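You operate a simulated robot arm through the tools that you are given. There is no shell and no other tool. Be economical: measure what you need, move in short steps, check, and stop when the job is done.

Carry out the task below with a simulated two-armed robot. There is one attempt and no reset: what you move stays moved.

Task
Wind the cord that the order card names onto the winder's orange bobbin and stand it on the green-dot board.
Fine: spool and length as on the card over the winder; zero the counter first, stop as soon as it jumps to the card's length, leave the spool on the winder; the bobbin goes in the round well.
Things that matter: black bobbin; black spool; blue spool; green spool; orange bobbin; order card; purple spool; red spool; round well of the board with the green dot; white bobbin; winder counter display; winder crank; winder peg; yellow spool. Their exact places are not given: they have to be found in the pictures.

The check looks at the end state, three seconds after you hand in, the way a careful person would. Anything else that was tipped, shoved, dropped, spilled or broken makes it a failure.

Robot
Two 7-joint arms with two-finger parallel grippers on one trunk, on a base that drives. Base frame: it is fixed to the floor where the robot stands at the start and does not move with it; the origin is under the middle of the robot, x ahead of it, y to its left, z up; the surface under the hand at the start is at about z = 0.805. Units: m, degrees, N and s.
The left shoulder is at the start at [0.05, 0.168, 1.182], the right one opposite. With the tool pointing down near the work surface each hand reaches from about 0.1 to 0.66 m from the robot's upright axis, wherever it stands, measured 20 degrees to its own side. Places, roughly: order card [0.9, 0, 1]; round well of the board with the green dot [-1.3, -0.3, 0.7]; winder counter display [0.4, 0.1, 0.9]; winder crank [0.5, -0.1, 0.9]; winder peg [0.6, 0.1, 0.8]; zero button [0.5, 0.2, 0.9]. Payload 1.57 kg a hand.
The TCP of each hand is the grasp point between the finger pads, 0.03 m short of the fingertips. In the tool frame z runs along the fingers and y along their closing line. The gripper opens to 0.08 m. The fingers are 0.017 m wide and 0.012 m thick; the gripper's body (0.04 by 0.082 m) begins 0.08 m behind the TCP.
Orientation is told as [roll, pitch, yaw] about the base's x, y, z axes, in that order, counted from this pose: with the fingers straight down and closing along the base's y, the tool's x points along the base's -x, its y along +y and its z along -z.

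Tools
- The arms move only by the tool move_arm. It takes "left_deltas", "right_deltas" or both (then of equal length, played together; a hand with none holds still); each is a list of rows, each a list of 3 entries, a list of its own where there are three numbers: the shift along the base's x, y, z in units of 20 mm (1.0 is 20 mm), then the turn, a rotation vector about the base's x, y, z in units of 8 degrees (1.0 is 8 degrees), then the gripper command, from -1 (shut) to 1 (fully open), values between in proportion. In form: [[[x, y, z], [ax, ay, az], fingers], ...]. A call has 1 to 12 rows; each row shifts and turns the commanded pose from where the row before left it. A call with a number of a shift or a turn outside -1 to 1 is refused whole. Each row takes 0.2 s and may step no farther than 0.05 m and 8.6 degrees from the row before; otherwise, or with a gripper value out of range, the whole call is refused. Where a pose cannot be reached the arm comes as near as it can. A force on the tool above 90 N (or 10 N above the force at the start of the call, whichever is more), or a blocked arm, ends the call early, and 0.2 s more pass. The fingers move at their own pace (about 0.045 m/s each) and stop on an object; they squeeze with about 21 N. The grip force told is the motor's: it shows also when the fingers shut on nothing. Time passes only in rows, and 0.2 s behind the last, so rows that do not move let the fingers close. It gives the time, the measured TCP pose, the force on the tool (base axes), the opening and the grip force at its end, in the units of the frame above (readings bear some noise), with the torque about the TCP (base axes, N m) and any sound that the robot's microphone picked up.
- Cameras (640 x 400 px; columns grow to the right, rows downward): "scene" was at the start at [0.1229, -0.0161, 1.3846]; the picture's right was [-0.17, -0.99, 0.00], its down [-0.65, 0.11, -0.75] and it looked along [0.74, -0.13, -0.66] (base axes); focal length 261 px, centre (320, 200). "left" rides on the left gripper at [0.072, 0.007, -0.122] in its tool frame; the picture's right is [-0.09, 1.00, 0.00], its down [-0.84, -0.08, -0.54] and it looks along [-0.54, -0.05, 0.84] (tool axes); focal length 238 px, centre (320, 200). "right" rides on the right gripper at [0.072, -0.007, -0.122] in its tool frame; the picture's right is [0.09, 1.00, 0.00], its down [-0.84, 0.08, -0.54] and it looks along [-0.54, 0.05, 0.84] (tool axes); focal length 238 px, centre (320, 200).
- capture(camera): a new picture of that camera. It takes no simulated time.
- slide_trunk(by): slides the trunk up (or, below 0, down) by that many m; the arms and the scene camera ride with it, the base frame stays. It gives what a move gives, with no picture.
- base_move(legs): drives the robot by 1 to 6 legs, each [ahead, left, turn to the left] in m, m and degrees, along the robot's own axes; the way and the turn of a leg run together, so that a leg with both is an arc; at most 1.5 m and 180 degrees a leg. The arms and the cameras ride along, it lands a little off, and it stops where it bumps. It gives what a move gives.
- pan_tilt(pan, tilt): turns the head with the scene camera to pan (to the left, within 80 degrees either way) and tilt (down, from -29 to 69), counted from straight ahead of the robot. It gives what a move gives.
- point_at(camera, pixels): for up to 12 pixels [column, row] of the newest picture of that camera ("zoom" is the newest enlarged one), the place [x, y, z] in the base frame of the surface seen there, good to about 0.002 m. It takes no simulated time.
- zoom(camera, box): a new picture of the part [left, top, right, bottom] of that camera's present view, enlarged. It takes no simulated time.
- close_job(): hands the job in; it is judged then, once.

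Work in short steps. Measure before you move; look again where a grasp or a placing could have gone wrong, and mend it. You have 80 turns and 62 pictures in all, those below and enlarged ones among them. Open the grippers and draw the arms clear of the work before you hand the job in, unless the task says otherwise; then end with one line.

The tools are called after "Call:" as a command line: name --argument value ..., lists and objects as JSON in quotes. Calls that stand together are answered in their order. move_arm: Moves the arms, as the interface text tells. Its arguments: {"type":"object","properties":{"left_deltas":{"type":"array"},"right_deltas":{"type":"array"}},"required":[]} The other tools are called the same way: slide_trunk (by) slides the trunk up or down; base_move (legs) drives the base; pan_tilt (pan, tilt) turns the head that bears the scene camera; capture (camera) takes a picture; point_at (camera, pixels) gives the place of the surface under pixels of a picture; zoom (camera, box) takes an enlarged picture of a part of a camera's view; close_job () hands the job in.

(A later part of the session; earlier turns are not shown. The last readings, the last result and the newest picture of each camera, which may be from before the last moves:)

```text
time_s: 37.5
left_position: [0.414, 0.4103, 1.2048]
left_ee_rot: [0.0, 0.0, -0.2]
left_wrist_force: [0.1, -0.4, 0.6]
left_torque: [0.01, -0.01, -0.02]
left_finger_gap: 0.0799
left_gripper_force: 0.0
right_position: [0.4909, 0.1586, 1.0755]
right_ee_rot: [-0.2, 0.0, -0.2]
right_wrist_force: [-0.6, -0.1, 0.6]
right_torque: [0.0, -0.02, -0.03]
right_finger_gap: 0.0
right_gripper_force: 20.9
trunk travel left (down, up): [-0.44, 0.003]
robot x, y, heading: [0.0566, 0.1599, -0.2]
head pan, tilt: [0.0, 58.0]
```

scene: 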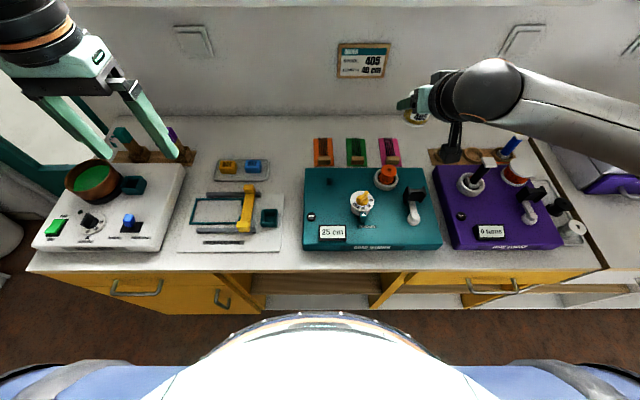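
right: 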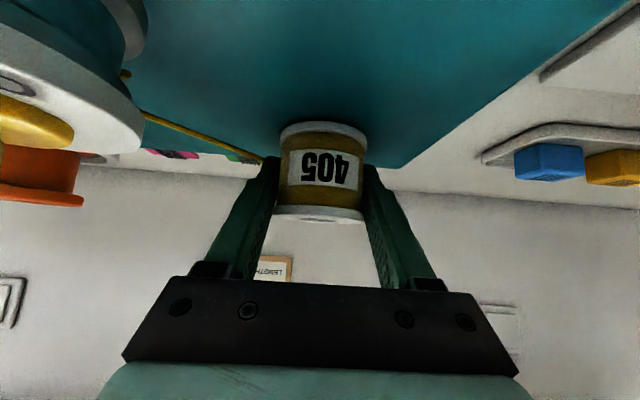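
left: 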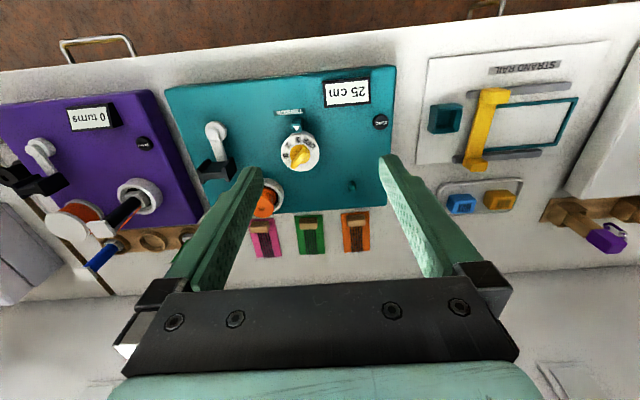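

Button centre (0.490, 0.180), top 0.859. I go above it with tips about 8 mm clear.

Call:
move_arm --right_deltas '[[[0, 1, 0], [0, 0, 0], -1], [[0, 0.05, -1], [0, 0, 0], -1], [[0, 0, -1], [0, 0, 0], -1], [[0, 0, -1], [0, 0, 0], -1], [[0, 0, -1], [0, 0, 0], -1], [[0, 0, -1], [0, 0, 0], -1], [[0, 0, -1], [0, 0, 0], -1], [[0, 0, -1], [0, 0, 0], -1], [[0, 0, -1], [0, 0, 0], -1], [[0, 0, -0.9], [0, 0, 0], -1]]'

Call:
capture --camera "right"

```text
time_s: 39.7
left_position: [0.413, 0.4093, 1.204]
left_ee_rot: [0.0, 0.0, -0.2]
left_wrist_force: [0.9, 0.5, -0.2]
left_torque: [0.0, 0.02, -0.01]
left_finger_gap: 0.0799
left_gripper_force: 0.1
right_position: [0.4918, 0.1776, 0.897]
right_ee_rot: [-0.2, 0.0, -0.3]
right_wrist_force: [-0.2, -0.1, -0.8]
right_torque: [0.0, -0.02, -0.01]
right_finger_gap: 0.0
right_gripper_force: 20.6
trunk travel left (down, up): [-0.44, 0.003]
robot x, y, heading: [0.0607, 0.1601, -0.1]
head pan, tilt: [0.0, 58.0]
```

```text
35 pictures are left
```

right: 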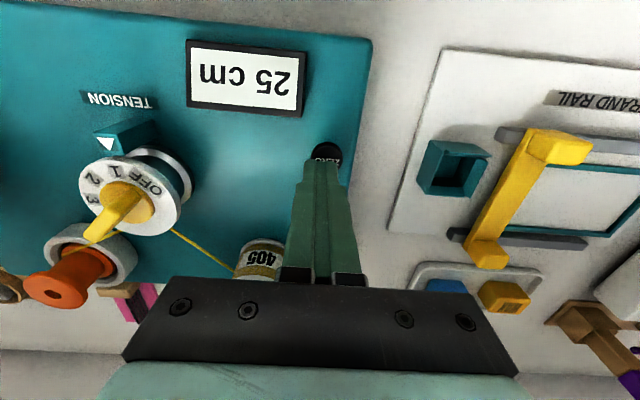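

The tip sits over the button. I press down in small steps and release, then look at the counter.

Call:
move_arm --right_deltas '[[[0, 0.1, -0.3], [0, 0, 0], -1], [[0, 0, -0.15], [0, 0, 0], -1], [[0, 0, -0.15], [0, 0, 0], -1], [[0, 0, 0], [0, 0, 0], -1]]'

Call:
zoom --camera "right" --box '[160, 0, 400, 150]'

```text
time_s: 40.7
left_position: [0.4135, 0.409, 1.205]
left_ee_rot: [0.0, 0.0, -0.2]
left_wrist_force: [0.1, -0.1, 0.1]
left_torque: [0.02, 0.03, -0.02]
left_finger_gap: 0.08
left_gripper_force: 0.0
right_position: [0.4925, 0.1794, 0.886]
right_ee_rot: [-0.1, 0.1, -0.2]
right_wrist_force: [0.3, 0.3, 0.0]
right_torque: [0.01, -0.01, -0.04]
right_finger_gap: 0.0001
right_gripper_force: 20.9
trunk travel left (down, up): [-0.44, 0.003]
robot x, y, heading: [0.0577, 0.1621, -0.1]
head pan, tilt: [0.0, 58.0]
heard: click
```

```text
2.67 times, centred on (280, 75) of right
```

zoom: 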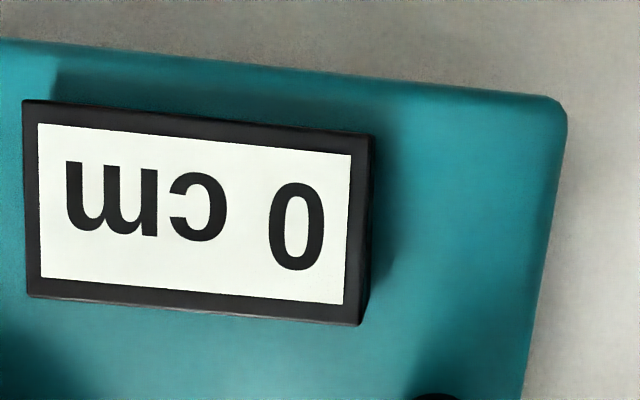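

Counter reads 0 cm. I lift and move toward the crank at a safe height, then look at its handle.

Call:
move_arm --right_deltas '[[[0, 0, 1], [0, 0, 0], -1], [[0, 0, 1], [0, 0, 0], -1], [[0, 0, 1], [0, 0, 0], -1], [[0, 0, 1], [0, 0, 0], -1], [[0, 0, 1], [0, 0, 0], -1], [[0, -1, 1], [0, 0, 0], -1], [[0, -1, 0], [0, 0, 0], -1], [[0, -1, 0], [0, 0, 0], -1], [[0, -1, 0], [0, 0, 0], -1], [[0, -1, 0], [0, 0, 0], -1], [[0, -1, 0], [0, 0, 0], 0], [[0, -1, 0], [0, 0, 0], 0]]'

Call:
move_arm --right_deltas '[[[0, -1, 0], [0, 0, 0], 0], [[0, -1, 0], [0, 0, 0], 0], [[0, -1, 0], [0, 0, 0], 0], [[0, -1, 0], [0, 0, 0], 0], [[0, -1, 0], [0, 0, 0], 0], [[0, -1, 0], [0, 0, 0], 0]]'

Call:
capture --camera "right"

```text
time_s: 43.3
left_position: [0.4133, 0.4084, 1.2053]
left_ee_rot: [-0.1, 0.0, -0.1]
left_wrist_force: [-0.7, -0.6, 0.5]
left_torque: [-0.01, -0.01, -0.01]
left_finger_gap: 0.0802
left_gripper_force: 0.1
right_position: [0.4922, 0.0387, 1.0046]
right_ee_rot: [-0.1, 0.0, -0.1]
right_wrist_force: [0.0, 0.5, 0.1]
right_torque: [0.02, -0.01, 0.04]
right_finger_gap: 0.04
right_gripper_force: 0.1
trunk travel left (down, up): [-0.44, 0.003]
robot x, y, heading: [0.0592, 0.159, -0.1]
head pan, tilt: [0.0, 58.0]
```

```text
time_s: 44.7
left_position: [0.4128, 0.4084, 1.2057]
left_ee_rot: [0.1, 0.1, -0.2]
left_wrist_force: [0.3, -0.7, -0.4]
left_torque: [0.01, -0.02, 0.02]
left_finger_gap: 0.0799
left_gripper_force: 0.1
right_position: [0.4924, -0.0819, 1.0051]
right_ee_rot: [-0.1, 0.0, -0.2]
right_wrist_force: [-0.5, 0.2, -0.3]
right_torque: [0.01, 0.0, 0.04]
right_finger_gap: 0.04
right_gripper_force: 0.0
trunk travel left (down, up): [-0.44, 0.003]
robot x, y, heading: [0.0623, 0.1603, -0.4]
head pan, tilt: [0.0, 58.0]
```

```text
33 pictures are left
```

right: 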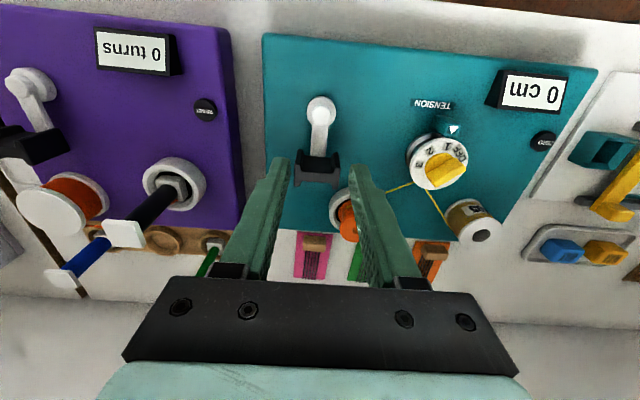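

The counter reads 0 cm and I can see the handle at (318,165). I zoom on it and measure.

Call:
zoom --camera "right" --box '[280, 85, 360, 195]'

Call:
zoom --camera "scene" --box '[370, 165, 450, 245]'

```text
3.64 times, centred on (320, 140) of right
```

zoom: 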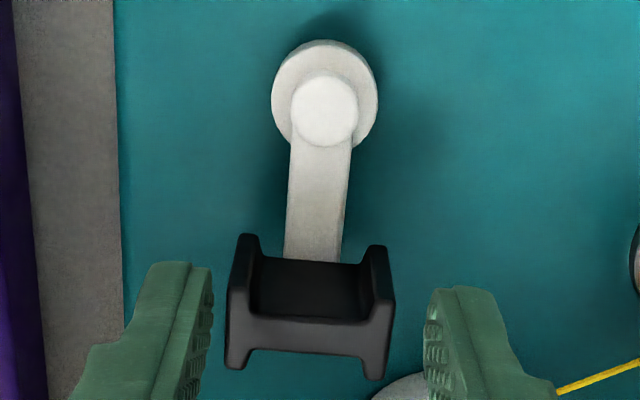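

```text
5.00 times, centred on (410, 205) of scene
```

zoom: 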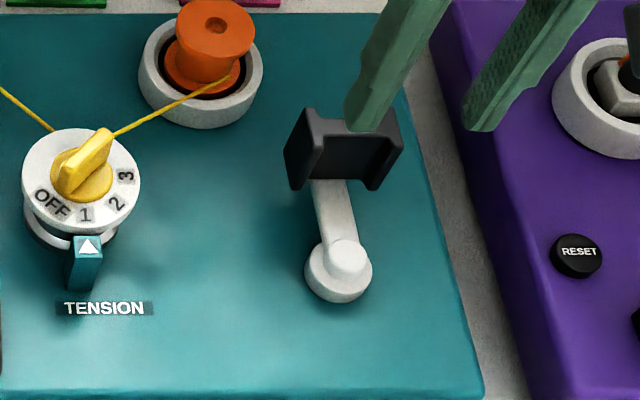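

The handle is an H-shaped block on the crank arm. I measure its parts, arm and hub.

Call:
point_at --camera "zoom" --pixels '[[330, 200], [332, 225], [345, 252], [320, 275], [306, 115], [292, 145], [298, 185], [368, 183], [385, 135], [340, 150], [340, 176], [355, 290]]'

Call:
point_at --camera "right" --pixels '[[320, 112], [312, 152], [318, 178], [318, 173], [309, 168], [329, 170], [308, 178], [328, 180], [317, 135], [336, 160], [312, 160], [321, 105]]'

```text
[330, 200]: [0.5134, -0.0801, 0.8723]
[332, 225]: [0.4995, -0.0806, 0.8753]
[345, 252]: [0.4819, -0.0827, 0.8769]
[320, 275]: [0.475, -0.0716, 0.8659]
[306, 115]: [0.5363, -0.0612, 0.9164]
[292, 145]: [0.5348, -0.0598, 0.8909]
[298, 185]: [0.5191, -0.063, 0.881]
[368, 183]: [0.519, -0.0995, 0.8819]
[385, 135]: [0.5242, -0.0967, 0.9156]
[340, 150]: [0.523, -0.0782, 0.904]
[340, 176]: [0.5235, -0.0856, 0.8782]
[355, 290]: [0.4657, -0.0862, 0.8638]
```

```text
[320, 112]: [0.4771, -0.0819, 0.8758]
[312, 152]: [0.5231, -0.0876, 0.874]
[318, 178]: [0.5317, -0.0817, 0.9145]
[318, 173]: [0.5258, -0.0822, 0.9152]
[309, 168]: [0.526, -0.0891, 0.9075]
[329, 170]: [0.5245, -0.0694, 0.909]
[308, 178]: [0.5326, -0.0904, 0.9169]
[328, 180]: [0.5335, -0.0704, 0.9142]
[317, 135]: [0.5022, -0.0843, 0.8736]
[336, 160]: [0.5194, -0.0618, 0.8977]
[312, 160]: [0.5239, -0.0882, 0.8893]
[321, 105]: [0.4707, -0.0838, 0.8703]
```

Handle centre ≈ (0.528, −0.081), z 0.878–0.916, web about 1 cm thick in x; hub (0.477, −0.081). I yaw the hand 90° so the fingers close along x into the H channels.

Call:
move_arm --right_deltas '[[[0.3, 0, 0], [0, 0, 1], 0], [[0.3, 0, 0], [0, 0, 1], 0], [[0.3, 0, 0], [0, 0, 1], 0], [[0.3, 0, 0], [0, 0, 1], 0], [[0.3, 0, 0], [0, 0, 1], 0], [[0.3, 0, 0], [0, 0, 1], 0], [[0, 0, 0], [0, 0, 1], 0], [[0, 0, 0], [0, 0, 1], 0], [[0, 0, 0], [0, 0, 1], 0], [[0, 0, 0], [0, 0, 1], 0], [[0, 0, 0], [0, 0, 1], 0], [[0, 0, 0], [0, 0, 0.25], 0]]'

Call:
capture --camera "scene"

Call:
capture --camera "right"

```text
time_s: 47.3
left_position: [0.4158, 0.4096, 1.2049]
left_ee_rot: [0.0, 0.0, -0.2]
left_wrist_force: [-0.6, 1.0, -0.7]
left_torque: [-0.02, 0.01, -0.05]
left_finger_gap: 0.08
left_gripper_force: 0.0
right_position: [0.4728, -0.0722, 1.0192]
right_ee_rot: [-0.1, 0.1, 47.8]
right_wrist_force: [0.3, 0.8, -0.2]
right_torque: [0.03, 0.01, -0.01]
right_finger_gap: 0.04
right_gripper_force: 0.2
right hand out of reach, approached as far as the arm can: row 6, 7, 8, 9, 10, 11
trunk travel left (down, up): [-0.44, 0.003]
robot x, y, heading: [0.0571, 0.1606, -0.1]
head pan, tilt: [0.0, 58.0]
```

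```text
30 pictures are left
```

scene: 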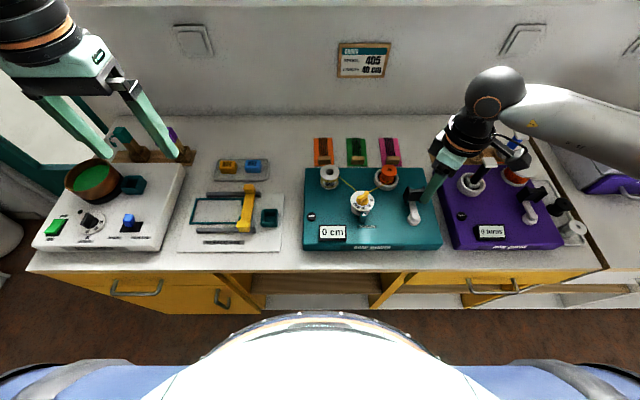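

```text
29 pictures are left
```

right: 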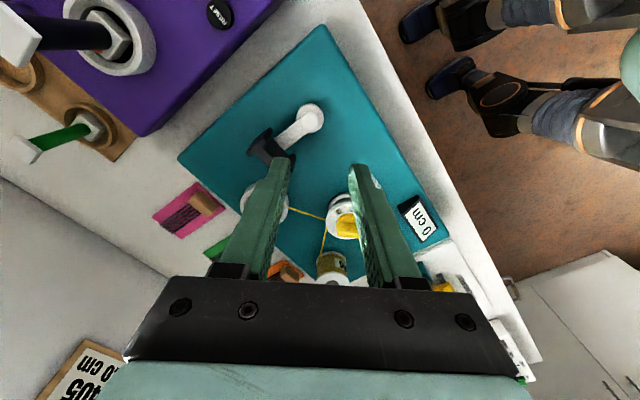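

Positive yaw is limited at 48°. I return to yaw 0 and will grip the block across its outer side plates (along y), fully opened to 0.06.

Call:
move_arm --right_deltas '[[[0, 0, 0], [0, 0, -1], 0.5], [[0, 0, 0], [0, 0, -1], 0.5], [[0, 0, 0], [0, 0, -1], 0.5], [[0.5, 0, 0], [0, 0, -1], 0.5], [[0.5, 0, 0], [0, 0, -1], 0.5], [[0.5, -0.4, 0], [0, 0, -1], 0.5], [[0.5, 0, 0], [0, 0, 0], 0.5], [[0.5, 0, 0], [0, 0, 0], 0.5], [[0.2, 0, -0.7], [0, 0, 0], 0.5], [[0, 0, 0], [0, 0, 0], 0.5]]'

```text
time_s: 49.5
left_position: [0.4134, 0.409, 1.2051]
left_ee_rot: [0.0, -0.1, -0.2]
left_wrist_force: [0.0, -0.1, 0.9]
left_torque: [-0.02, 0.02, 0.01]
left_finger_gap: 0.0801
left_gripper_force: 0.1
right_position: [0.5237, -0.0792, 1.0046]
right_ee_rot: [0.0, 0.0, 1.8]
right_wrist_force: [-0.5, -0.5, -0.3]
right_torque: [0.0, 0.01, -0.01]
right_finger_gap: 0.06
right_gripper_force: 0.1
trunk travel left (down, up): [-0.44, 0.003]
robot x, y, heading: [0.0562, 0.1614, 0.0]
head pan, tilt: [0.0, 58.0]
```

I correct the yaw and descend around the handle to TCP z ≈ 0.913, then look.

Call:
move_arm --right_deltas '[[[0.25, -0.08, -0.6], [0, 0, -0.22], 0.5], [[0, 0, -1], [0, 0, 0], 0.5], [[0, 0, -1], [0, 0, 0], 0.5], [[0, 0, -1], [0, 0, 0], 0.5], [[0, 0, -1], [0, 0, 0], 0.5], [[0, 0, 0], [0, 0, 0], 0.5]]'

Call:
capture --camera "right"

```text
time_s: 50.9
left_position: [0.4131, 0.4086, 1.205]
left_ee_rot: [0.0, -0.1, -0.2]
left_wrist_force: [0.3, 0.3, 0.2]
left_torque: [-0.02, 0.0, 0.0]
left_finger_gap: 0.0799
left_gripper_force: 0.1
right_position: [0.5293, -0.0826, 0.9129]
right_ee_rot: [-0.1, -0.1, 0.1]
right_wrist_force: [0.1, -0.5, 0.4]
right_torque: [0.01, 0.0, 0.04]
right_finger_gap: 0.06
right_gripper_force: 0.1
trunk travel left (down, up): [-0.44, 0.003]
robot x, y, heading: [0.0567, 0.1673, -0.3]
head pan, tilt: [0.0, 58.0]
```

```text
28 pictures are left
```

right: 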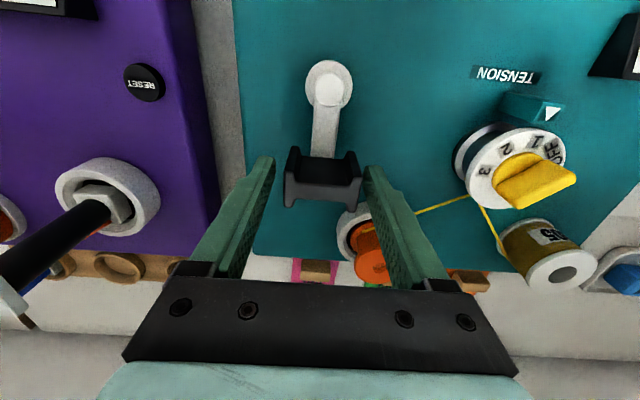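

The handle is centred between the fingers. I close and turn 45° clockwise (seen from above) as a test.

Call:
move_arm --right_deltas '[[[0, 0, 0], [0, 0, 0], -1], [[0, 0, 0], [0, 0, 0], -1], [[0, 0, 0], [0, 0, 0], -1], [[-0.196, -0.985, 0], [0, 0, 0], -1], [[-0.558, -0.835, 0], [0, 0, 0], -1], [[0, 0, 0], [0, 0, 0], -1]]'

Call:
capture --camera "right"

Call:
zoom --camera "scene" --box '[300, 150, 460, 250]'

```text
time_s: 52.3
left_position: [0.4117, 0.4105, 1.2048]
left_ee_rot: [-0.1, -0.1, -0.1]
left_wrist_force: [0.7, 0.2, 0.1]
left_torque: [0.01, -0.03, -0.02]
left_finger_gap: 0.08
left_gripper_force: 0.1
right_position: [0.515, -0.1172, 0.9125]
right_ee_rot: [0.0, 0.2, 0.2]
right_wrist_force: [-7.8, 7.7, -0.9]
right_torque: [0.2, 0.0, 0.01]
right_finger_gap: 0.0452
right_gripper_force: 44.9
trunk travel left (down, up): [-0.44, 0.003]
robot x, y, heading: [0.0598, 0.1606, -0.1]
head pan, tilt: [0.0, 58.0]
```

```text
27 pictures are left
```

right: 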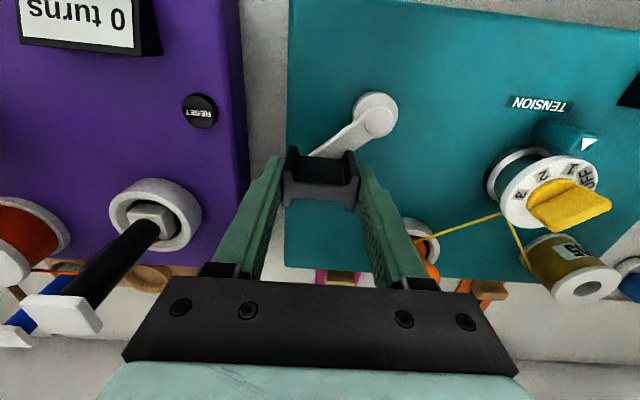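

```text
4.00 times, centred on (380, 200) of scene
```

zoom: 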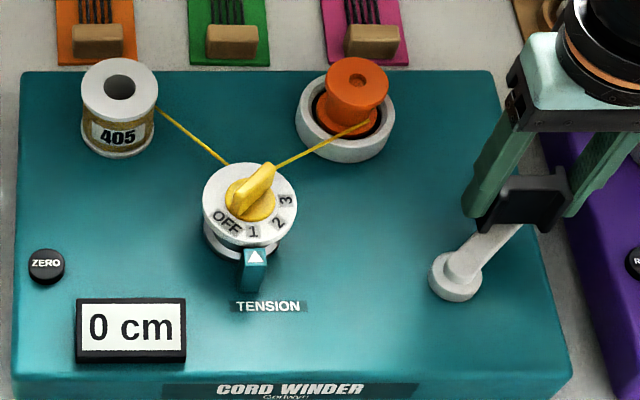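

The handle swivels and the grip holds; a small inward force suggests radius ≈ 0.049. I continue to 180° with that correction and read the counter.

Call:
move_arm --right_deltas '[[[-0.845, -0.48, 0], [0, 0, 0], -1], [[-0.938, -0.186, 0], [0, 0, 0], -1], [[-0.938, 0.186, 0], [0, 0, 0], -1], [[-0.795, 0.531, 0], [0, 0, 0], -1], [[-0.531, 0.795, 0], [0, 0, 0], -1], [[-0.186, 0.938, 0], [0, 0, 0], -1]]'

Call:
zoom --camera "scene" --box '[300, 150, 460, 250]'

```text
time_s: 53.7
left_position: [0.4126, 0.4101, 1.2047]
left_ee_rot: [0.0, 0.1, -0.2]
left_wrist_force: [-0.4, 0.8, 0.4]
left_torque: [-0.01, -0.01, 0.0]
left_finger_gap: 0.0799
left_gripper_force: 0.2
right_position: [0.43, -0.0856, 0.9132]
right_ee_rot: [-0.3, -0.1, 0.0]
right_wrist_force: [-1.2, -0.3, 2.5]
right_torque: [0.12, -1.11, -0.03]
right_finger_gap: 0.0454
right_gripper_force: 45.1
trunk travel left (down, up): [-0.44, 0.003]
robot x, y, heading: [0.0599, 0.1604, 0.0]
head pan, tilt: [0.0, 58.0]
```

```text
4.00 times, centred on (380, 200) of scene
```

zoom: 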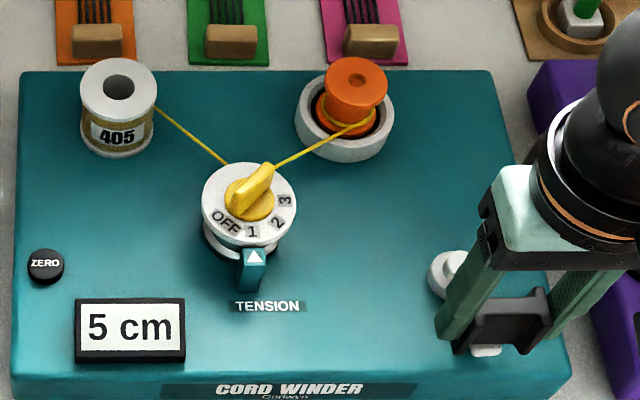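

5 cm after half a turn, forces small. I continue clockwise another half turn and read.

Call:
move_arm --right_deltas '[[[0.186, 0.938, 0], [0, 0, 0], -1], [[0.531, 0.795, 0], [0, 0, 0], -1], [[0.795, 0.531, 0], [0, 0, 0], -1], [[0.938, 0.186, 0], [0, 0, 0], -1], [[0.938, -0.186, 0], [0, 0, 0], -1], [[0.795, -0.531, 0], [0, 0, 0], -1], [[0.531, -0.795, 0], [0, 0, 0], -1], [[0.186, -0.938, 0], [0, 0, 0], -1]]'

Call:
zoom --camera "scene" --box '[300, 150, 460, 250]'

```text
time_s: 55.5
left_position: [0.4132, 0.4091, 1.2049]
left_ee_rot: [0.1, 0.1, -0.2]
left_wrist_force: [0.3, 0.0, -0.1]
left_torque: [-0.01, -0.02, -0.01]
left_finger_gap: 0.08
left_gripper_force: 0.0
right_position: [0.5291, -0.0855, 0.9128]
right_ee_rot: [-0.3, 0.0, 0.0]
right_wrist_force: [-0.1, -1.2, -0.8]
right_torque: [0.44, -1.13, 0.01]
right_finger_gap: 0.0457
right_gripper_force: 44.8
trunk travel left (down, up): [-0.44, 0.003]
robot x, y, heading: [0.0586, 0.1574, -0.3]
head pan, tilt: [0.0, 58.0]
```

```text
4.00 times, centred on (380, 200) of scene
```

zoom: 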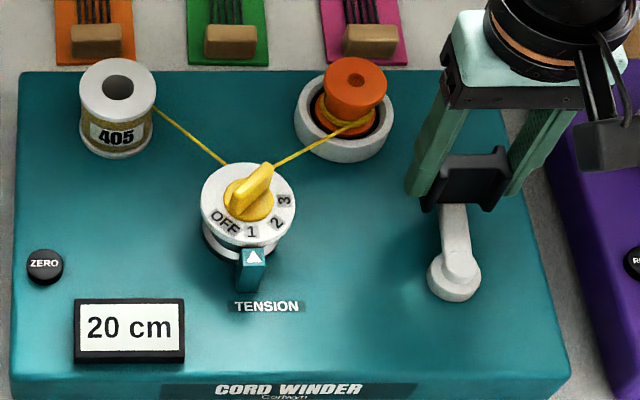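

20 cm now — the count rises 10–20 cm per half turn, in 5 cm jumps. I go 112° more (5 steps) and read again.

Call:
move_arm --right_deltas '[[[-0.186, -0.938, 0], [0, 0, 0], -1], [[-0.531, -0.795, 0], [0, 0, 0], -1], [[-0.795, -0.531, 0], [0, 0, 0], -1], [[-0.938, -0.186, 0], [0, 0, 0], -1], [[-0.938, 0.186, 0], [0, 0, 0], -1]]'

Call:
zoom --camera "scene" --box '[300, 150, 460, 250]'

```text
time_s: 56.7
left_position: [0.4133, 0.4094, 1.2047]
left_ee_rot: [0.0, 0.0, -0.3]
left_wrist_force: [0.3, 0.6, 0.3]
left_torque: [0.05, 0.03, -0.02]
left_finger_gap: 0.0799
left_gripper_force: 0.1
right_position: [0.4607, -0.1276, 0.9155]
right_ee_rot: [-0.1, 0.0, 0.0]
right_wrist_force: [0.3, 1.5, 8.9]
right_torque: [0.16, 0.79, -0.01]
right_finger_gap: 0.0452
right_gripper_force: 45.0
trunk travel left (down, up): [-0.44, 0.003]
robot x, y, heading: [0.0587, 0.16, -0.1]
head pan, tilt: [0.0, 58.0]
```

```text
4.00 times, centred on (380, 200) of scene
```

zoom: 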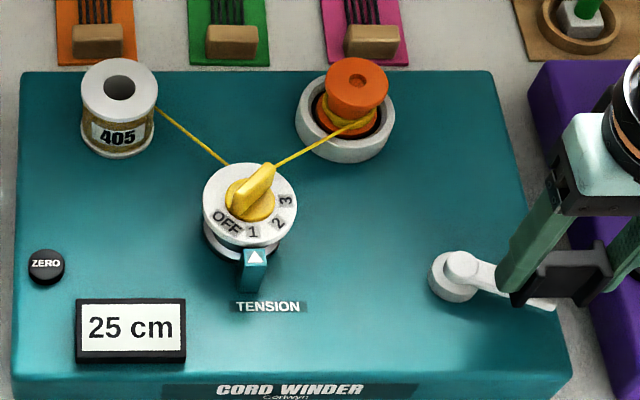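

25 cm. Jumps are roughly every 70–75°. I go another 90° and read.

Call:
move_arm --right_deltas '[[[-0.795, 0.531, 0], [0, 0, 0], -1], [[-0.531, 0.795, 0], [0, 0, 0], -1], [[-0.186, 0.938, 0], [0, 0, 0], -1], [[0.186, 0.938, 0], [0, 0, 0], -1]]'

Call:
zoom --camera "scene" --box '[300, 150, 460, 250]'

```text
time_s: 57.7
left_position: [0.4118, 0.4093, 1.2059]
left_ee_rot: [-0.1, -0.1, -0.2]
left_wrist_force: [-0.1, -0.3, 0.6]
left_torque: [-0.01, -0.01, 0.0]
left_finger_gap: 0.08
left_gripper_force: 0.0
right_position: [0.4324, -0.0632, 0.9139]
right_ee_rot: [-0.1, 0.0, 0.2]
right_wrist_force: [-4.1, 2.6, 9.0]
right_torque: [-0.27, -0.71, -0.01]
right_finger_gap: 0.0454
right_gripper_force: 44.5
trunk travel left (down, up): [-0.44, 0.003]
robot x, y, heading: [0.0555, 0.1571, 0.1]
head pan, tilt: [0.0, 58.0]
```

```text
4.00 times, centred on (380, 200) of scene
```

zoom: 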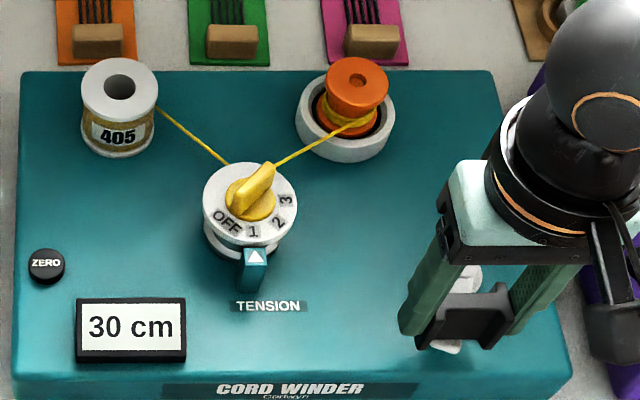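

30 cm. Two more steps (45°), then read.

Call:
move_arm --right_deltas '[[[0.531, 0.795, 0], [0, 0, 0], -1], [[0.795, 0.531, 0], [0, 0, 0], -1]]'

Call:
zoom --camera "scene" --box '[300, 150, 460, 250]'

```text
time_s: 58.3
left_position: [0.4135, 0.4091, 1.2049]
left_ee_rot: [-0.1, 0.1, -0.2]
left_wrist_force: [-0.2, -0.5, -0.5]
left_torque: [-0.04, 0.02, 0.0]
left_finger_gap: 0.0802
left_gripper_force: 0.1
right_position: [0.4608, -0.0357, 0.9131]
right_ee_rot: [0.0, 0.1, 0.3]
right_wrist_force: [-2.9, 9.4, 1.6]
right_torque: [0.1, 0.9, 0.03]
right_finger_gap: 0.0451
right_gripper_force: 44.9
trunk travel left (down, up): [-0.44, 0.003]
robot x, y, heading: [0.0591, 0.1637, -0.2]
head pan, tilt: [0.0, 58.0]
```

```text
4.00 times, centred on (380, 200) of scene
```

zoom: 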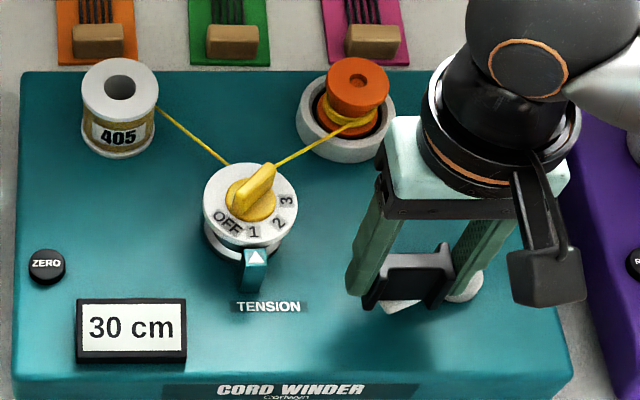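

Still 30 cm, so jumps are about 85–90° apart and 40 cm should come at ~690–720°. I go three steps to 675° and read.

Call:
move_arm --right_deltas '[[[0.938, 0.186, 0], [0, 0, 0], -1], [[0.938, -0.186, 0], [0, 0, 0], -1], [[0.795, -0.531, 0], [0, 0, 0], -1]]'

Call:
zoom --camera "scene" --box '[300, 150, 460, 250]'

```text
time_s: 59.1
left_position: [0.4151, 0.4073, 1.2042]
left_ee_rot: [0.0, 0.2, -0.2]
left_wrist_force: [0.1, 0.2, -0.8]
left_torque: [-0.03, 0.02, 0.01]
left_finger_gap: 0.0802
left_gripper_force: 0.2
right_position: [0.5176, -0.0489, 0.9133]
right_ee_rot: [-0.2, -0.1, -0.1]
right_wrist_force: [8.0, 6.5, -7.7]
right_torque: [0.95, 0.49, 0.02]
right_finger_gap: 0.0455
right_gripper_force: 45.1
trunk travel left (down, up): [-0.44, 0.003]
robot x, y, heading: [0.0632, 0.1623, -0.1]
head pan, tilt: [0.0, 58.0]
```

```text
4.00 times, centred on (380, 200) of scene
```

zoom: 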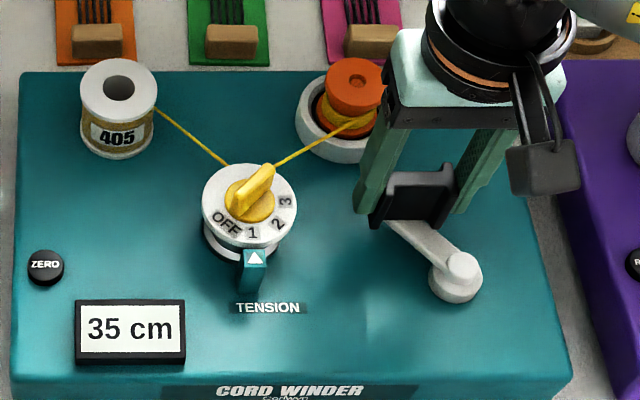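

35 cm. One more step (22.5°), then read.

Call:
move_arm --right_deltas '[[[0.531, -0.795, 0], [0, 0, 0], -1]]'

Call:
zoom --camera "scene" --box '[300, 190, 396, 250]'

```text
time_s: 59.5
left_position: [0.4142, 0.4086, 1.2054]
left_ee_rot: [0.0, 0.0, -0.1]
left_wrist_force: [-0.1, -0.3, 1.0]
left_torque: [0.02, 0.0, 0.0]
left_finger_gap: 0.08
left_gripper_force: 0.2
right_position: [0.5272, -0.0657, 0.9137]
right_ee_rot: [-0.3, -0.1, -0.1]
right_wrist_force: [8.8, 1.2, -8.1]
right_torque: [0.95, -0.63, 0.02]
right_finger_gap: 0.0453
right_gripper_force: 45.4
trunk travel left (down, up): [-0.44, 0.003]
robot x, y, heading: [0.0581, 0.1618, -0.2]
head pan, tilt: [0.0, 58.0]
```

```text
6.67 times, centred on (348, 220) of scene
```

zoom: 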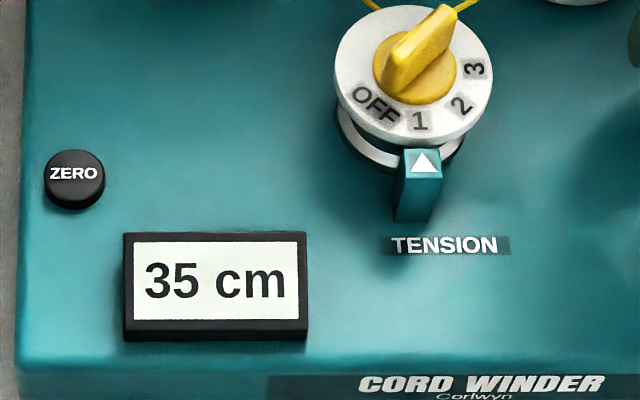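

Still 35. Half step (11°) more.

Call:
move_arm --right_deltas '[[[0.139, -0.46, 0], [0, 0, 0], -1]]'

Call:
zoom --camera "scene" --box '[300, 190, 396, 250]'

```text
time_s: 59.9
left_position: [0.4139, 0.4096, 1.2048]
left_ee_rot: [0.0, 0.0, -0.3]
left_wrist_force: [0.2, 0.2, 0.0]
left_torque: [-0.01, 0.02, -0.02]
left_finger_gap: 0.0799
left_gripper_force: 0.1
right_position: [0.5288, -0.0738, 0.9145]
right_ee_rot: [-0.2, -0.1, 0.0]
right_wrist_force: [8.6, 0.6, -3.3]
right_torque: [-0.13, -0.8, -0.01]
right_finger_gap: 0.0454
right_gripper_force: 45.2
trunk travel left (down, up): [-0.44, 0.003]
robot x, y, heading: [0.063, 0.1628, -0.4]
head pan, tilt: [0.0, 58.0]
```

```text
6.67 times, centred on (348, 220) of scene
```

zoom: 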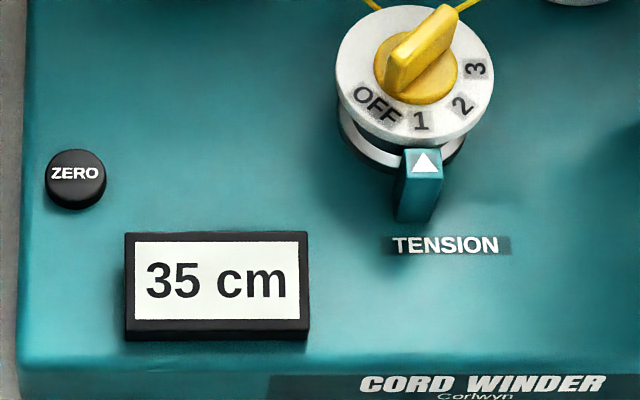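

Still 35. The other half step to 720°.

Call:
move_arm --right_deltas '[[[0.047, -0.478, 0], [0, 0, 0], -1]]'

Call:
zoom --camera "scene" --box '[300, 190, 396, 250]'

```text
time_s: 60.3
left_position: [0.4141, 0.4081, 1.2057]
left_ee_rot: [0.1, 0.0, -0.3]
left_wrist_force: [0.5, -0.6, -0.7]
left_torque: [-0.03, 0.02, -0.03]
left_finger_gap: 0.0799
left_gripper_force: 0.0
right_position: [0.5286, -0.0834, 0.9139]
right_ee_rot: [-0.2, 0.0, 0.0]
right_wrist_force: [7.9, -0.1, 3.1]
right_torque: [0.14, -0.15, 0.0]
right_finger_gap: 0.0453
right_gripper_force: 44.8
trunk travel left (down, up): [-0.44, 0.003]
robot x, y, heading: [0.0601, 0.1614, -0.4]
head pan, tilt: [0.0, 58.0]
```

```text
6.67 times, centred on (348, 220) of scene
```

zoom: 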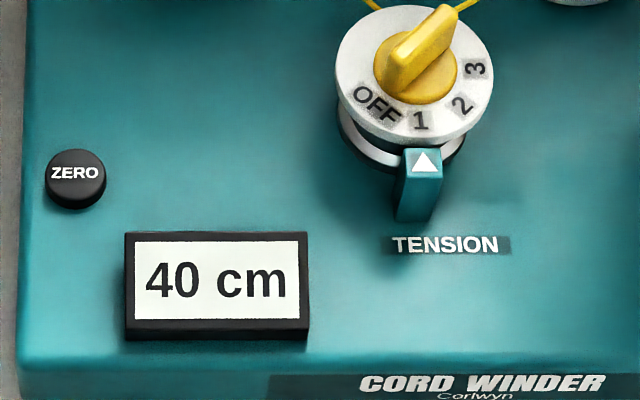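

40 cm exactly. I open the fingers and rise straight up off the handle, then look at the bobbin.

Call:
move_arm --right_deltas '[[[0, 0, 0], [0, 0, 0], 0.4], [[0, 0, 0], [0, 0, 0], 0.5], [[0, 0, 1], [0, 0, 0], 0.5], [[0, 0, 1], [0, 0, 0], 0.5], [[0, 0, 1], [0, 0, 0], 0.5], [[0, 0, 1], [0, 0, 0], 0.5], [[0.5, 1, 0], [0, 0, 0], 0.5], [[0.5, 1, 0], [0, 0, 0], 0.5], [[0, 0.7, 0], [0, 0, 0], 0.5]]'

Call:
capture --camera "right"

```text
time_s: 62.3
left_position: [0.4131, 0.4083, 1.2046]
left_ee_rot: [0.1, 0.0, -0.2]
left_wrist_force: [-0.1, 0.4, -0.6]
left_torque: [-0.01, 0.0, -0.02]
left_finger_gap: 0.0799
left_gripper_force: 0.0
right_position: [0.5472, -0.0288, 0.9937]
right_ee_rot: [-0.2, 0.2, 0.0]
right_wrist_force: [-0.3, -0.1, -0.2]
right_torque: [-0.02, -0.06, 0.01]
right_finger_gap: 0.0601
right_gripper_force: 0.2
trunk travel left (down, up): [-0.44, 0.003]
robot x, y, heading: [0.058, 0.1598, 0.3]
head pan, tilt: [0.0, 58.0]
```

```text
16 pictures are left
```

right: 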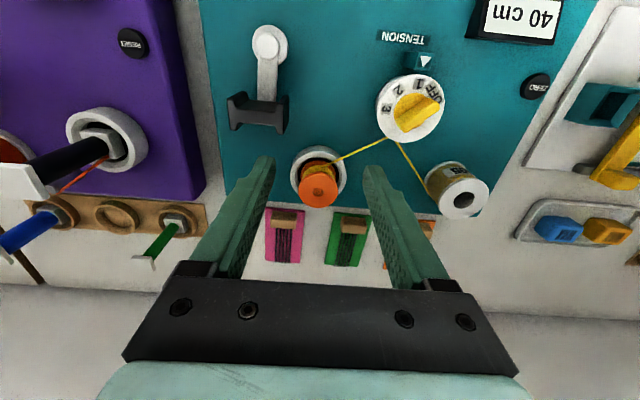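

Counter stays at 40 cm. I measure the bobbin (top flange near 319,188) and ring.

Call:
point_at --camera "right" --pixels '[[302, 188], [336, 188], [319, 175], [319, 203], [319, 190], [312, 200], [319, 166], [319, 152], [293, 170], [345, 170]]'

```text
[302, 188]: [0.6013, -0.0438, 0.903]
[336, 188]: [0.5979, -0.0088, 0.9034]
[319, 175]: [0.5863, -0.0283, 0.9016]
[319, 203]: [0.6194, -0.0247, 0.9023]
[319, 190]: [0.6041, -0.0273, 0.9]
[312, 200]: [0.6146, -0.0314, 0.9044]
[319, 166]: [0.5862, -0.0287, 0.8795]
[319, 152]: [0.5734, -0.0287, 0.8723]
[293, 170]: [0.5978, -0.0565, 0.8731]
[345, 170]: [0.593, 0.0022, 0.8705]
```

Bobbin centre (0.602, −0.0265), flange radius 0.018, top 0.903, ring top 0.872. I position over it and descend to TCP z 0.906, then close.

Call:
move_arm --right_deltas '[[[1, 0.11, 0], [0, 0, 0], 0.5], [[1, 0, 0], [0, 0, 0], 0.5], [[0.74, 0, 0], [0, 0, 0], 0.5], [[0, 0, -1], [0, 0, 0], 0.5], [[0, 0, -1], [0, 0, 0], 0.5], [[0, 0, -1], [0, 0, 0], 0.5], [[0, 0, -0.7], [0, 0, 0], 0.5], [[0, 0, -0.7], [0, 0, 0], 0.5], [[0, 0, 0], [0, 0, 0], 0.5]]'

Call:
capture --camera "right"

```text
time_s: 64.3
left_position: [0.4136, 0.4098, 1.2049]
left_ee_rot: [0.0, 0.0, -0.2]
left_wrist_force: [-0.3, 0.3, 0.4]
left_torque: [-0.02, -0.03, 0.0]
left_finger_gap: 0.08
left_gripper_force: 0.1
right_position: [0.6038, -0.0276, 0.9056]
right_ee_rot: [0.0, 0.0, 0.1]
right_wrist_force: [0.5, 1.0, -0.6]
right_torque: [-0.02, 0.01, 0.01]
right_finger_gap: 0.06
right_gripper_force: 0.0
trunk travel left (down, up): [-0.44, 0.003]
robot x, y, heading: [0.0594, 0.1623, -0.1]
head pan, tilt: [0.0, 58.0]
```

```text
15 pictures are left
```

right: 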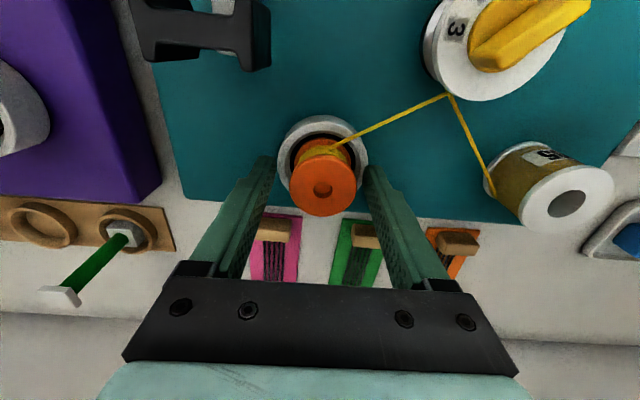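

Well centred. I close on the flange and lift slowly, then look.

Call:
move_arm --right_deltas '[[[0, 0, 0], [0, 0, 0], 0], [[0, 0, 0], [0, 0, 0], -1], [[0, 0, 0], [0, 0, 0], -1], [[0, 0, 0], [0, 0, 0], -1], [[0, 0, 0.4], [0, 0, 0], -1], [[0, 0, 0.5], [0, 0, 0], -1], [[0, 0, 0.7], [0, 0, 0], -1], [[0, 0, 1], [0, 0, 0], -1], [[0, 0, 1], [0, 0, 0], -1], [[0, 0, 1], [0, 0, 0], -1]]'

Call:
capture --camera "right"

```text
time_s: 66.5
left_position: [0.4118, 0.4085, 1.2055]
left_ee_rot: [0.1, -0.1, -0.2]
left_wrist_force: [-0.3, 0.6, -0.6]
left_torque: [0.02, -0.01, 0.01]
left_finger_gap: 0.0799
left_gripper_force: 0.1
right_position: [0.6029, -0.0269, 0.9981]
right_ee_rot: [-0.3, -0.1, 0.0]
right_wrist_force: [-0.3, -0.4, -0.4]
right_torque: [-0.01, 0.01, 0.01]
right_finger_gap: 0.04
right_gripper_force: 21.2
trunk travel left (down, up): [-0.44, 0.003]
robot x, y, heading: [0.0549, 0.1588, -0.2]
head pan, tilt: [0.0, 58.0]
```

```text
14 pictures are left
```

right: 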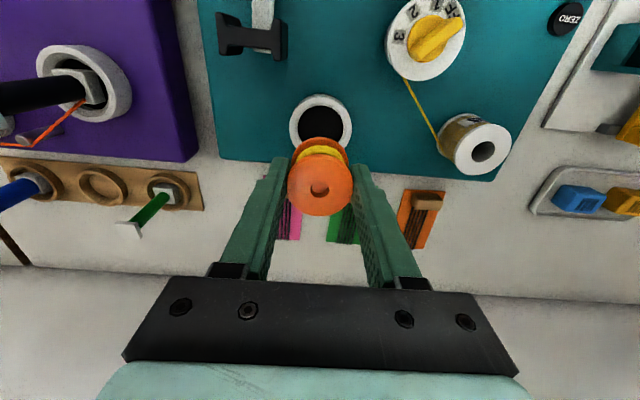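

The bobbin is held with the cord cut cleanly. I raise it, draw it in, then back away and turn to find the green-dot board.

Call:
move_arm --right_deltas '[[[0, 0, 1], [0, 0, 0], -1], [[0, 0, 1], [0, 0, 0], -1], [[0, 0, 1], [0, 0, 0], -1], [[0, -0.5, 1], [0, 0, 0], -1], [[-1, -0.5, 1], [0, 0, 0], -1], [[-1, -0.5, 1], [0, 0, 0], -1], [[-1, -0.5, 0], [0, 0, 0], -1], [[-1, -0.5, 0], [0, 0, 0], -1], [[-1, -0.5, 0], [0, 0, 0], -1], [[-1, 0, 0], [0, 0, 0], -1], [[-1, 0, 0], [0, 0, 0], -1]]'

Call:
base_move --legs '[[-0.35, 0, 0], [0, 0, 90], [0, 0, 90]]'

Call:
pan_tilt --pan 15 --tilt 38

Call:
capture --camera "scene"

```text
time_s: 68.9
left_position: [0.4129, 0.4082, 1.2047]
left_ee_rot: [0.0, -0.1, -0.2]
left_wrist_force: [-0.5, 0.0, 0.0]
left_torque: [0.01, 0.0, 0.04]
left_finger_gap: 0.0799
left_gripper_force: 0.1
right_position: [0.4617, -0.0881, 1.1173]
right_ee_rot: [-0.1, 0.0, 0.0]
right_wrist_force: [-0.2, -0.2, -0.1]
right_torque: [0.03, -0.01, 0.05]
right_finger_gap: 0.0401
right_gripper_force: 21.2
trunk travel left (down, up): [-0.44, 0.003]
robot x, y, heading: [0.0626, 0.1582, -0.1]
head pan, tilt: [0.0, 58.0]
```

```text
time_s: 78.8
left_position: [-0.6395, -0.0906, 1.2048]
left_ee_rot: [0.0, 0.0, -179.3]
left_wrist_force: [0.0, -1.1, 0.8]
left_torque: [-0.02, -0.02, -0.01]
left_finger_gap: 0.0799
left_gripper_force: 0.0
right_position: [-0.6969, 0.4051, 1.1173]
right_ee_rot: [-0.2, 0.1, -179.1]
right_wrist_force: [0.1, 0.0, -1.3]
right_torque: [-0.03, -0.02, 0.06]
right_finger_gap: 0.0403
right_gripper_force: 21.3
trunk travel left (down, up): [-0.44, 0.003]
robot x, y, heading: [-0.2908, 0.1638, -179.4]
head pan, tilt: [0.0, 58.0]
```

```text
time_s: 79.6
left_position: [-0.641, -0.0916, 1.2044]
left_ee_rot: [0.1, 0.0, -179.3]
left_wrist_force: [0.0, 0.2, 0.5]
left_torque: [0.0, 0.03, 0.01]
left_finger_gap: 0.0797
left_gripper_force: 0.1
right_position: [-0.6969, 0.4047, 1.1179]
right_ee_rot: [-0.2, 0.0, -179.2]
right_wrist_force: [1.0, -0.7, 0.0]
right_torque: [0.0, -0.02, 0.03]
right_finger_gap: 0.0399
right_gripper_force: 21.1
trunk travel left (down, up): [-0.44, 0.003]
robot x, y, heading: [-0.2916, 0.16, -179.4]
head pan, tilt: [15.0, 38.0]
```

```text
13 pictures are left
```

scene: 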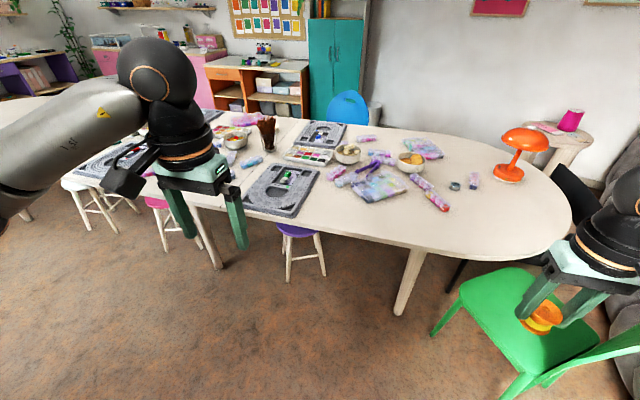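

Boards lie on the table at (283,188), (322,133), (115,160). I zoom on the near ones and measure.

Call:
zoom --camera "scene" --box '[225, 110, 369, 220]'

Call:
point_at --camera "scene" --pixels '[[283, 180], [290, 210], [285, 197], [322, 135], [118, 160], [320, 230], [410, 246], [470, 300], [300, 225], [240, 200], [262, 140]]'

```text
3.64 times, centred on (297, 165) of scene
```

zoom: 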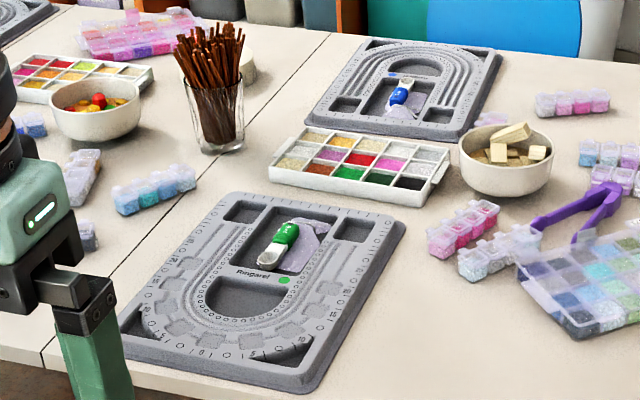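

```text
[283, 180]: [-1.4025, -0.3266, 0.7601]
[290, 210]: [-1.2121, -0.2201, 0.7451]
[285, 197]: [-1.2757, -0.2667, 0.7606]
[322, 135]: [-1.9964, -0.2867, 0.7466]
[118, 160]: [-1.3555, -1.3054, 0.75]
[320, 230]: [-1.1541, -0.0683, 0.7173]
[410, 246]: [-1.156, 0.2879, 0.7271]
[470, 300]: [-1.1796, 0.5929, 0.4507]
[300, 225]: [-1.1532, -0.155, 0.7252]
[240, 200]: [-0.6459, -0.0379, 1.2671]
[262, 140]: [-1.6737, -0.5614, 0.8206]
```

The near board has the green dot. I check the stools' positions before driving nearer.

Call:
point_at --camera "scene" --pixels '[[297, 230], [298, 237], [288, 280], [323, 274], [158, 205], [168, 250], [200, 248], [100, 185], [398, 312], [218, 265], [500, 290], [440, 330]]'

```text
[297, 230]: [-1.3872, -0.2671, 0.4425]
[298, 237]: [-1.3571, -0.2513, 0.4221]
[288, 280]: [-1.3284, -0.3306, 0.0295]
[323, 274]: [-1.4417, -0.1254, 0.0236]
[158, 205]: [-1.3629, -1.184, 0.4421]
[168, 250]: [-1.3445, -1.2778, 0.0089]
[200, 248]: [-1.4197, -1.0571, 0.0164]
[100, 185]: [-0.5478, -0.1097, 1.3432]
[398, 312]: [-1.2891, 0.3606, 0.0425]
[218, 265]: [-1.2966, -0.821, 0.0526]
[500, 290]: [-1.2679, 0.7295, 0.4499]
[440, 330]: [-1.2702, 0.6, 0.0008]
```

Stools are well under the table (x < −1.33), table edge at x −1.153. I drive ahead 0.5 and left 0.62, and look down at the board.

Call:
base_move --legs '[[0.25, 0.62, 0], [0.25, 0, 0]]'

Call:
pan_tilt --pan -15 --tilt 52

Call:
capture --camera "scene"

```text
time_s: 86.9
left_position: [-1.1357, -0.7131, 1.2045]
left_ee_rot: [0.0, 0.0, -179.4]
left_wrist_force: [-0.1, -0.3, -0.4]
left_torque: [-0.02, 0.01, 0.0]
left_finger_gap: 0.0802
left_gripper_force: 0.0
right_position: [-1.1915, -0.2172, 1.1163]
right_ee_rot: [-0.1, -0.1, -179.0]
right_wrist_force: [-0.8, 1.0, 0.5]
right_torque: [0.0, -0.03, -0.04]
right_finger_gap: 0.0401
right_gripper_force: 20.9
trunk travel left (down, up): [-0.44, 0.003]
robot x, y, heading: [-0.7839, -0.46, -179.4]
head pan, tilt: [15.0, 38.0]
```

```text
time_s: 87.9
left_position: [-1.1346, -0.7127, 1.2054]
left_ee_rot: [0.0, 0.0, -179.3]
left_wrist_force: [0.1, -1.0, -0.4]
left_torque: [0.02, 0.0, -0.01]
left_finger_gap: 0.08
left_gripper_force: 0.1
right_position: [-1.191, -0.2163, 1.1164]
right_ee_rot: [-0.1, 0.0, -179.1]
right_wrist_force: [-0.2, 0.2, -1.4]
right_torque: [-0.04, 0.0, 0.02]
right_finger_gap: 0.0404
right_gripper_force: 21.1
trunk travel left (down, up): [-0.44, 0.003]
robot x, y, heading: [-0.785, -0.4577, -179.4]
head pan, tilt: [-15.0, 52.0]
```

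```text
11 pictures are left
```

scene: 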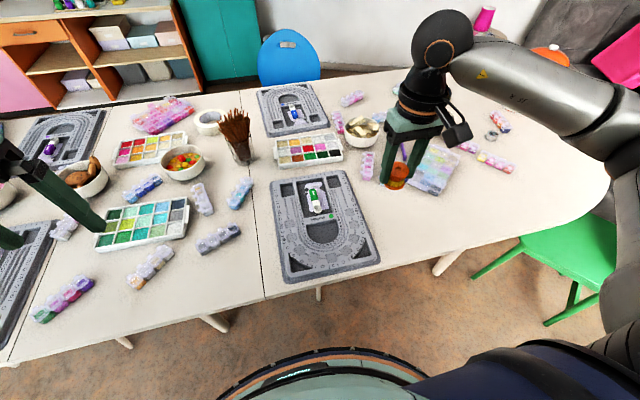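

The green-dot board is at (320,225). I zoom on it.

Call:
zoom --camera "scene" --box '[256, 165, 392, 290]'

```text
3.20 times, centred on (324, 228) of scene
```

zoom: 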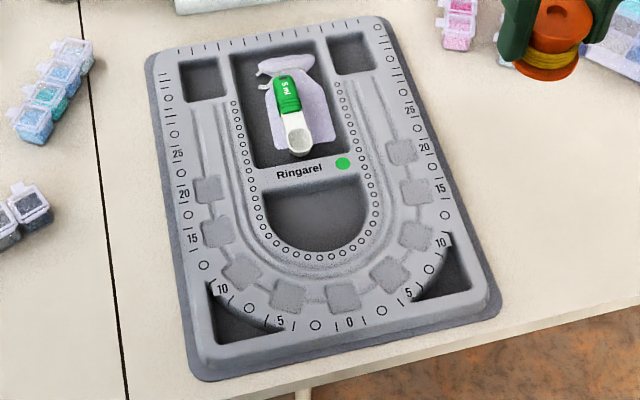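

The round-bottomed well lies at (318,215) in the zoom. I measure its floor and rims.

Call:
point_at --camera "zoom" --pixels '[[318, 212], [318, 225], [290, 215], [345, 215], [320, 195], [320, 240], [262, 215], [375, 210], [318, 262], [310, 180], [560, 78], [555, 5]]'

```text
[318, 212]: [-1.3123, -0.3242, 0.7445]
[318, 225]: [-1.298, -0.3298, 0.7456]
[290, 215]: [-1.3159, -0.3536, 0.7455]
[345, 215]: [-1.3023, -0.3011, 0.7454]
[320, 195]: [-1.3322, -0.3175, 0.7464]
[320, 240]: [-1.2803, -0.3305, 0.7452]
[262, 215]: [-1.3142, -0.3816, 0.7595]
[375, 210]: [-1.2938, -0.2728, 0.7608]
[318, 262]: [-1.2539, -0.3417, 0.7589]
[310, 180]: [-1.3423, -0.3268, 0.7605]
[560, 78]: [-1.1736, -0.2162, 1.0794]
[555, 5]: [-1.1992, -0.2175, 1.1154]
```

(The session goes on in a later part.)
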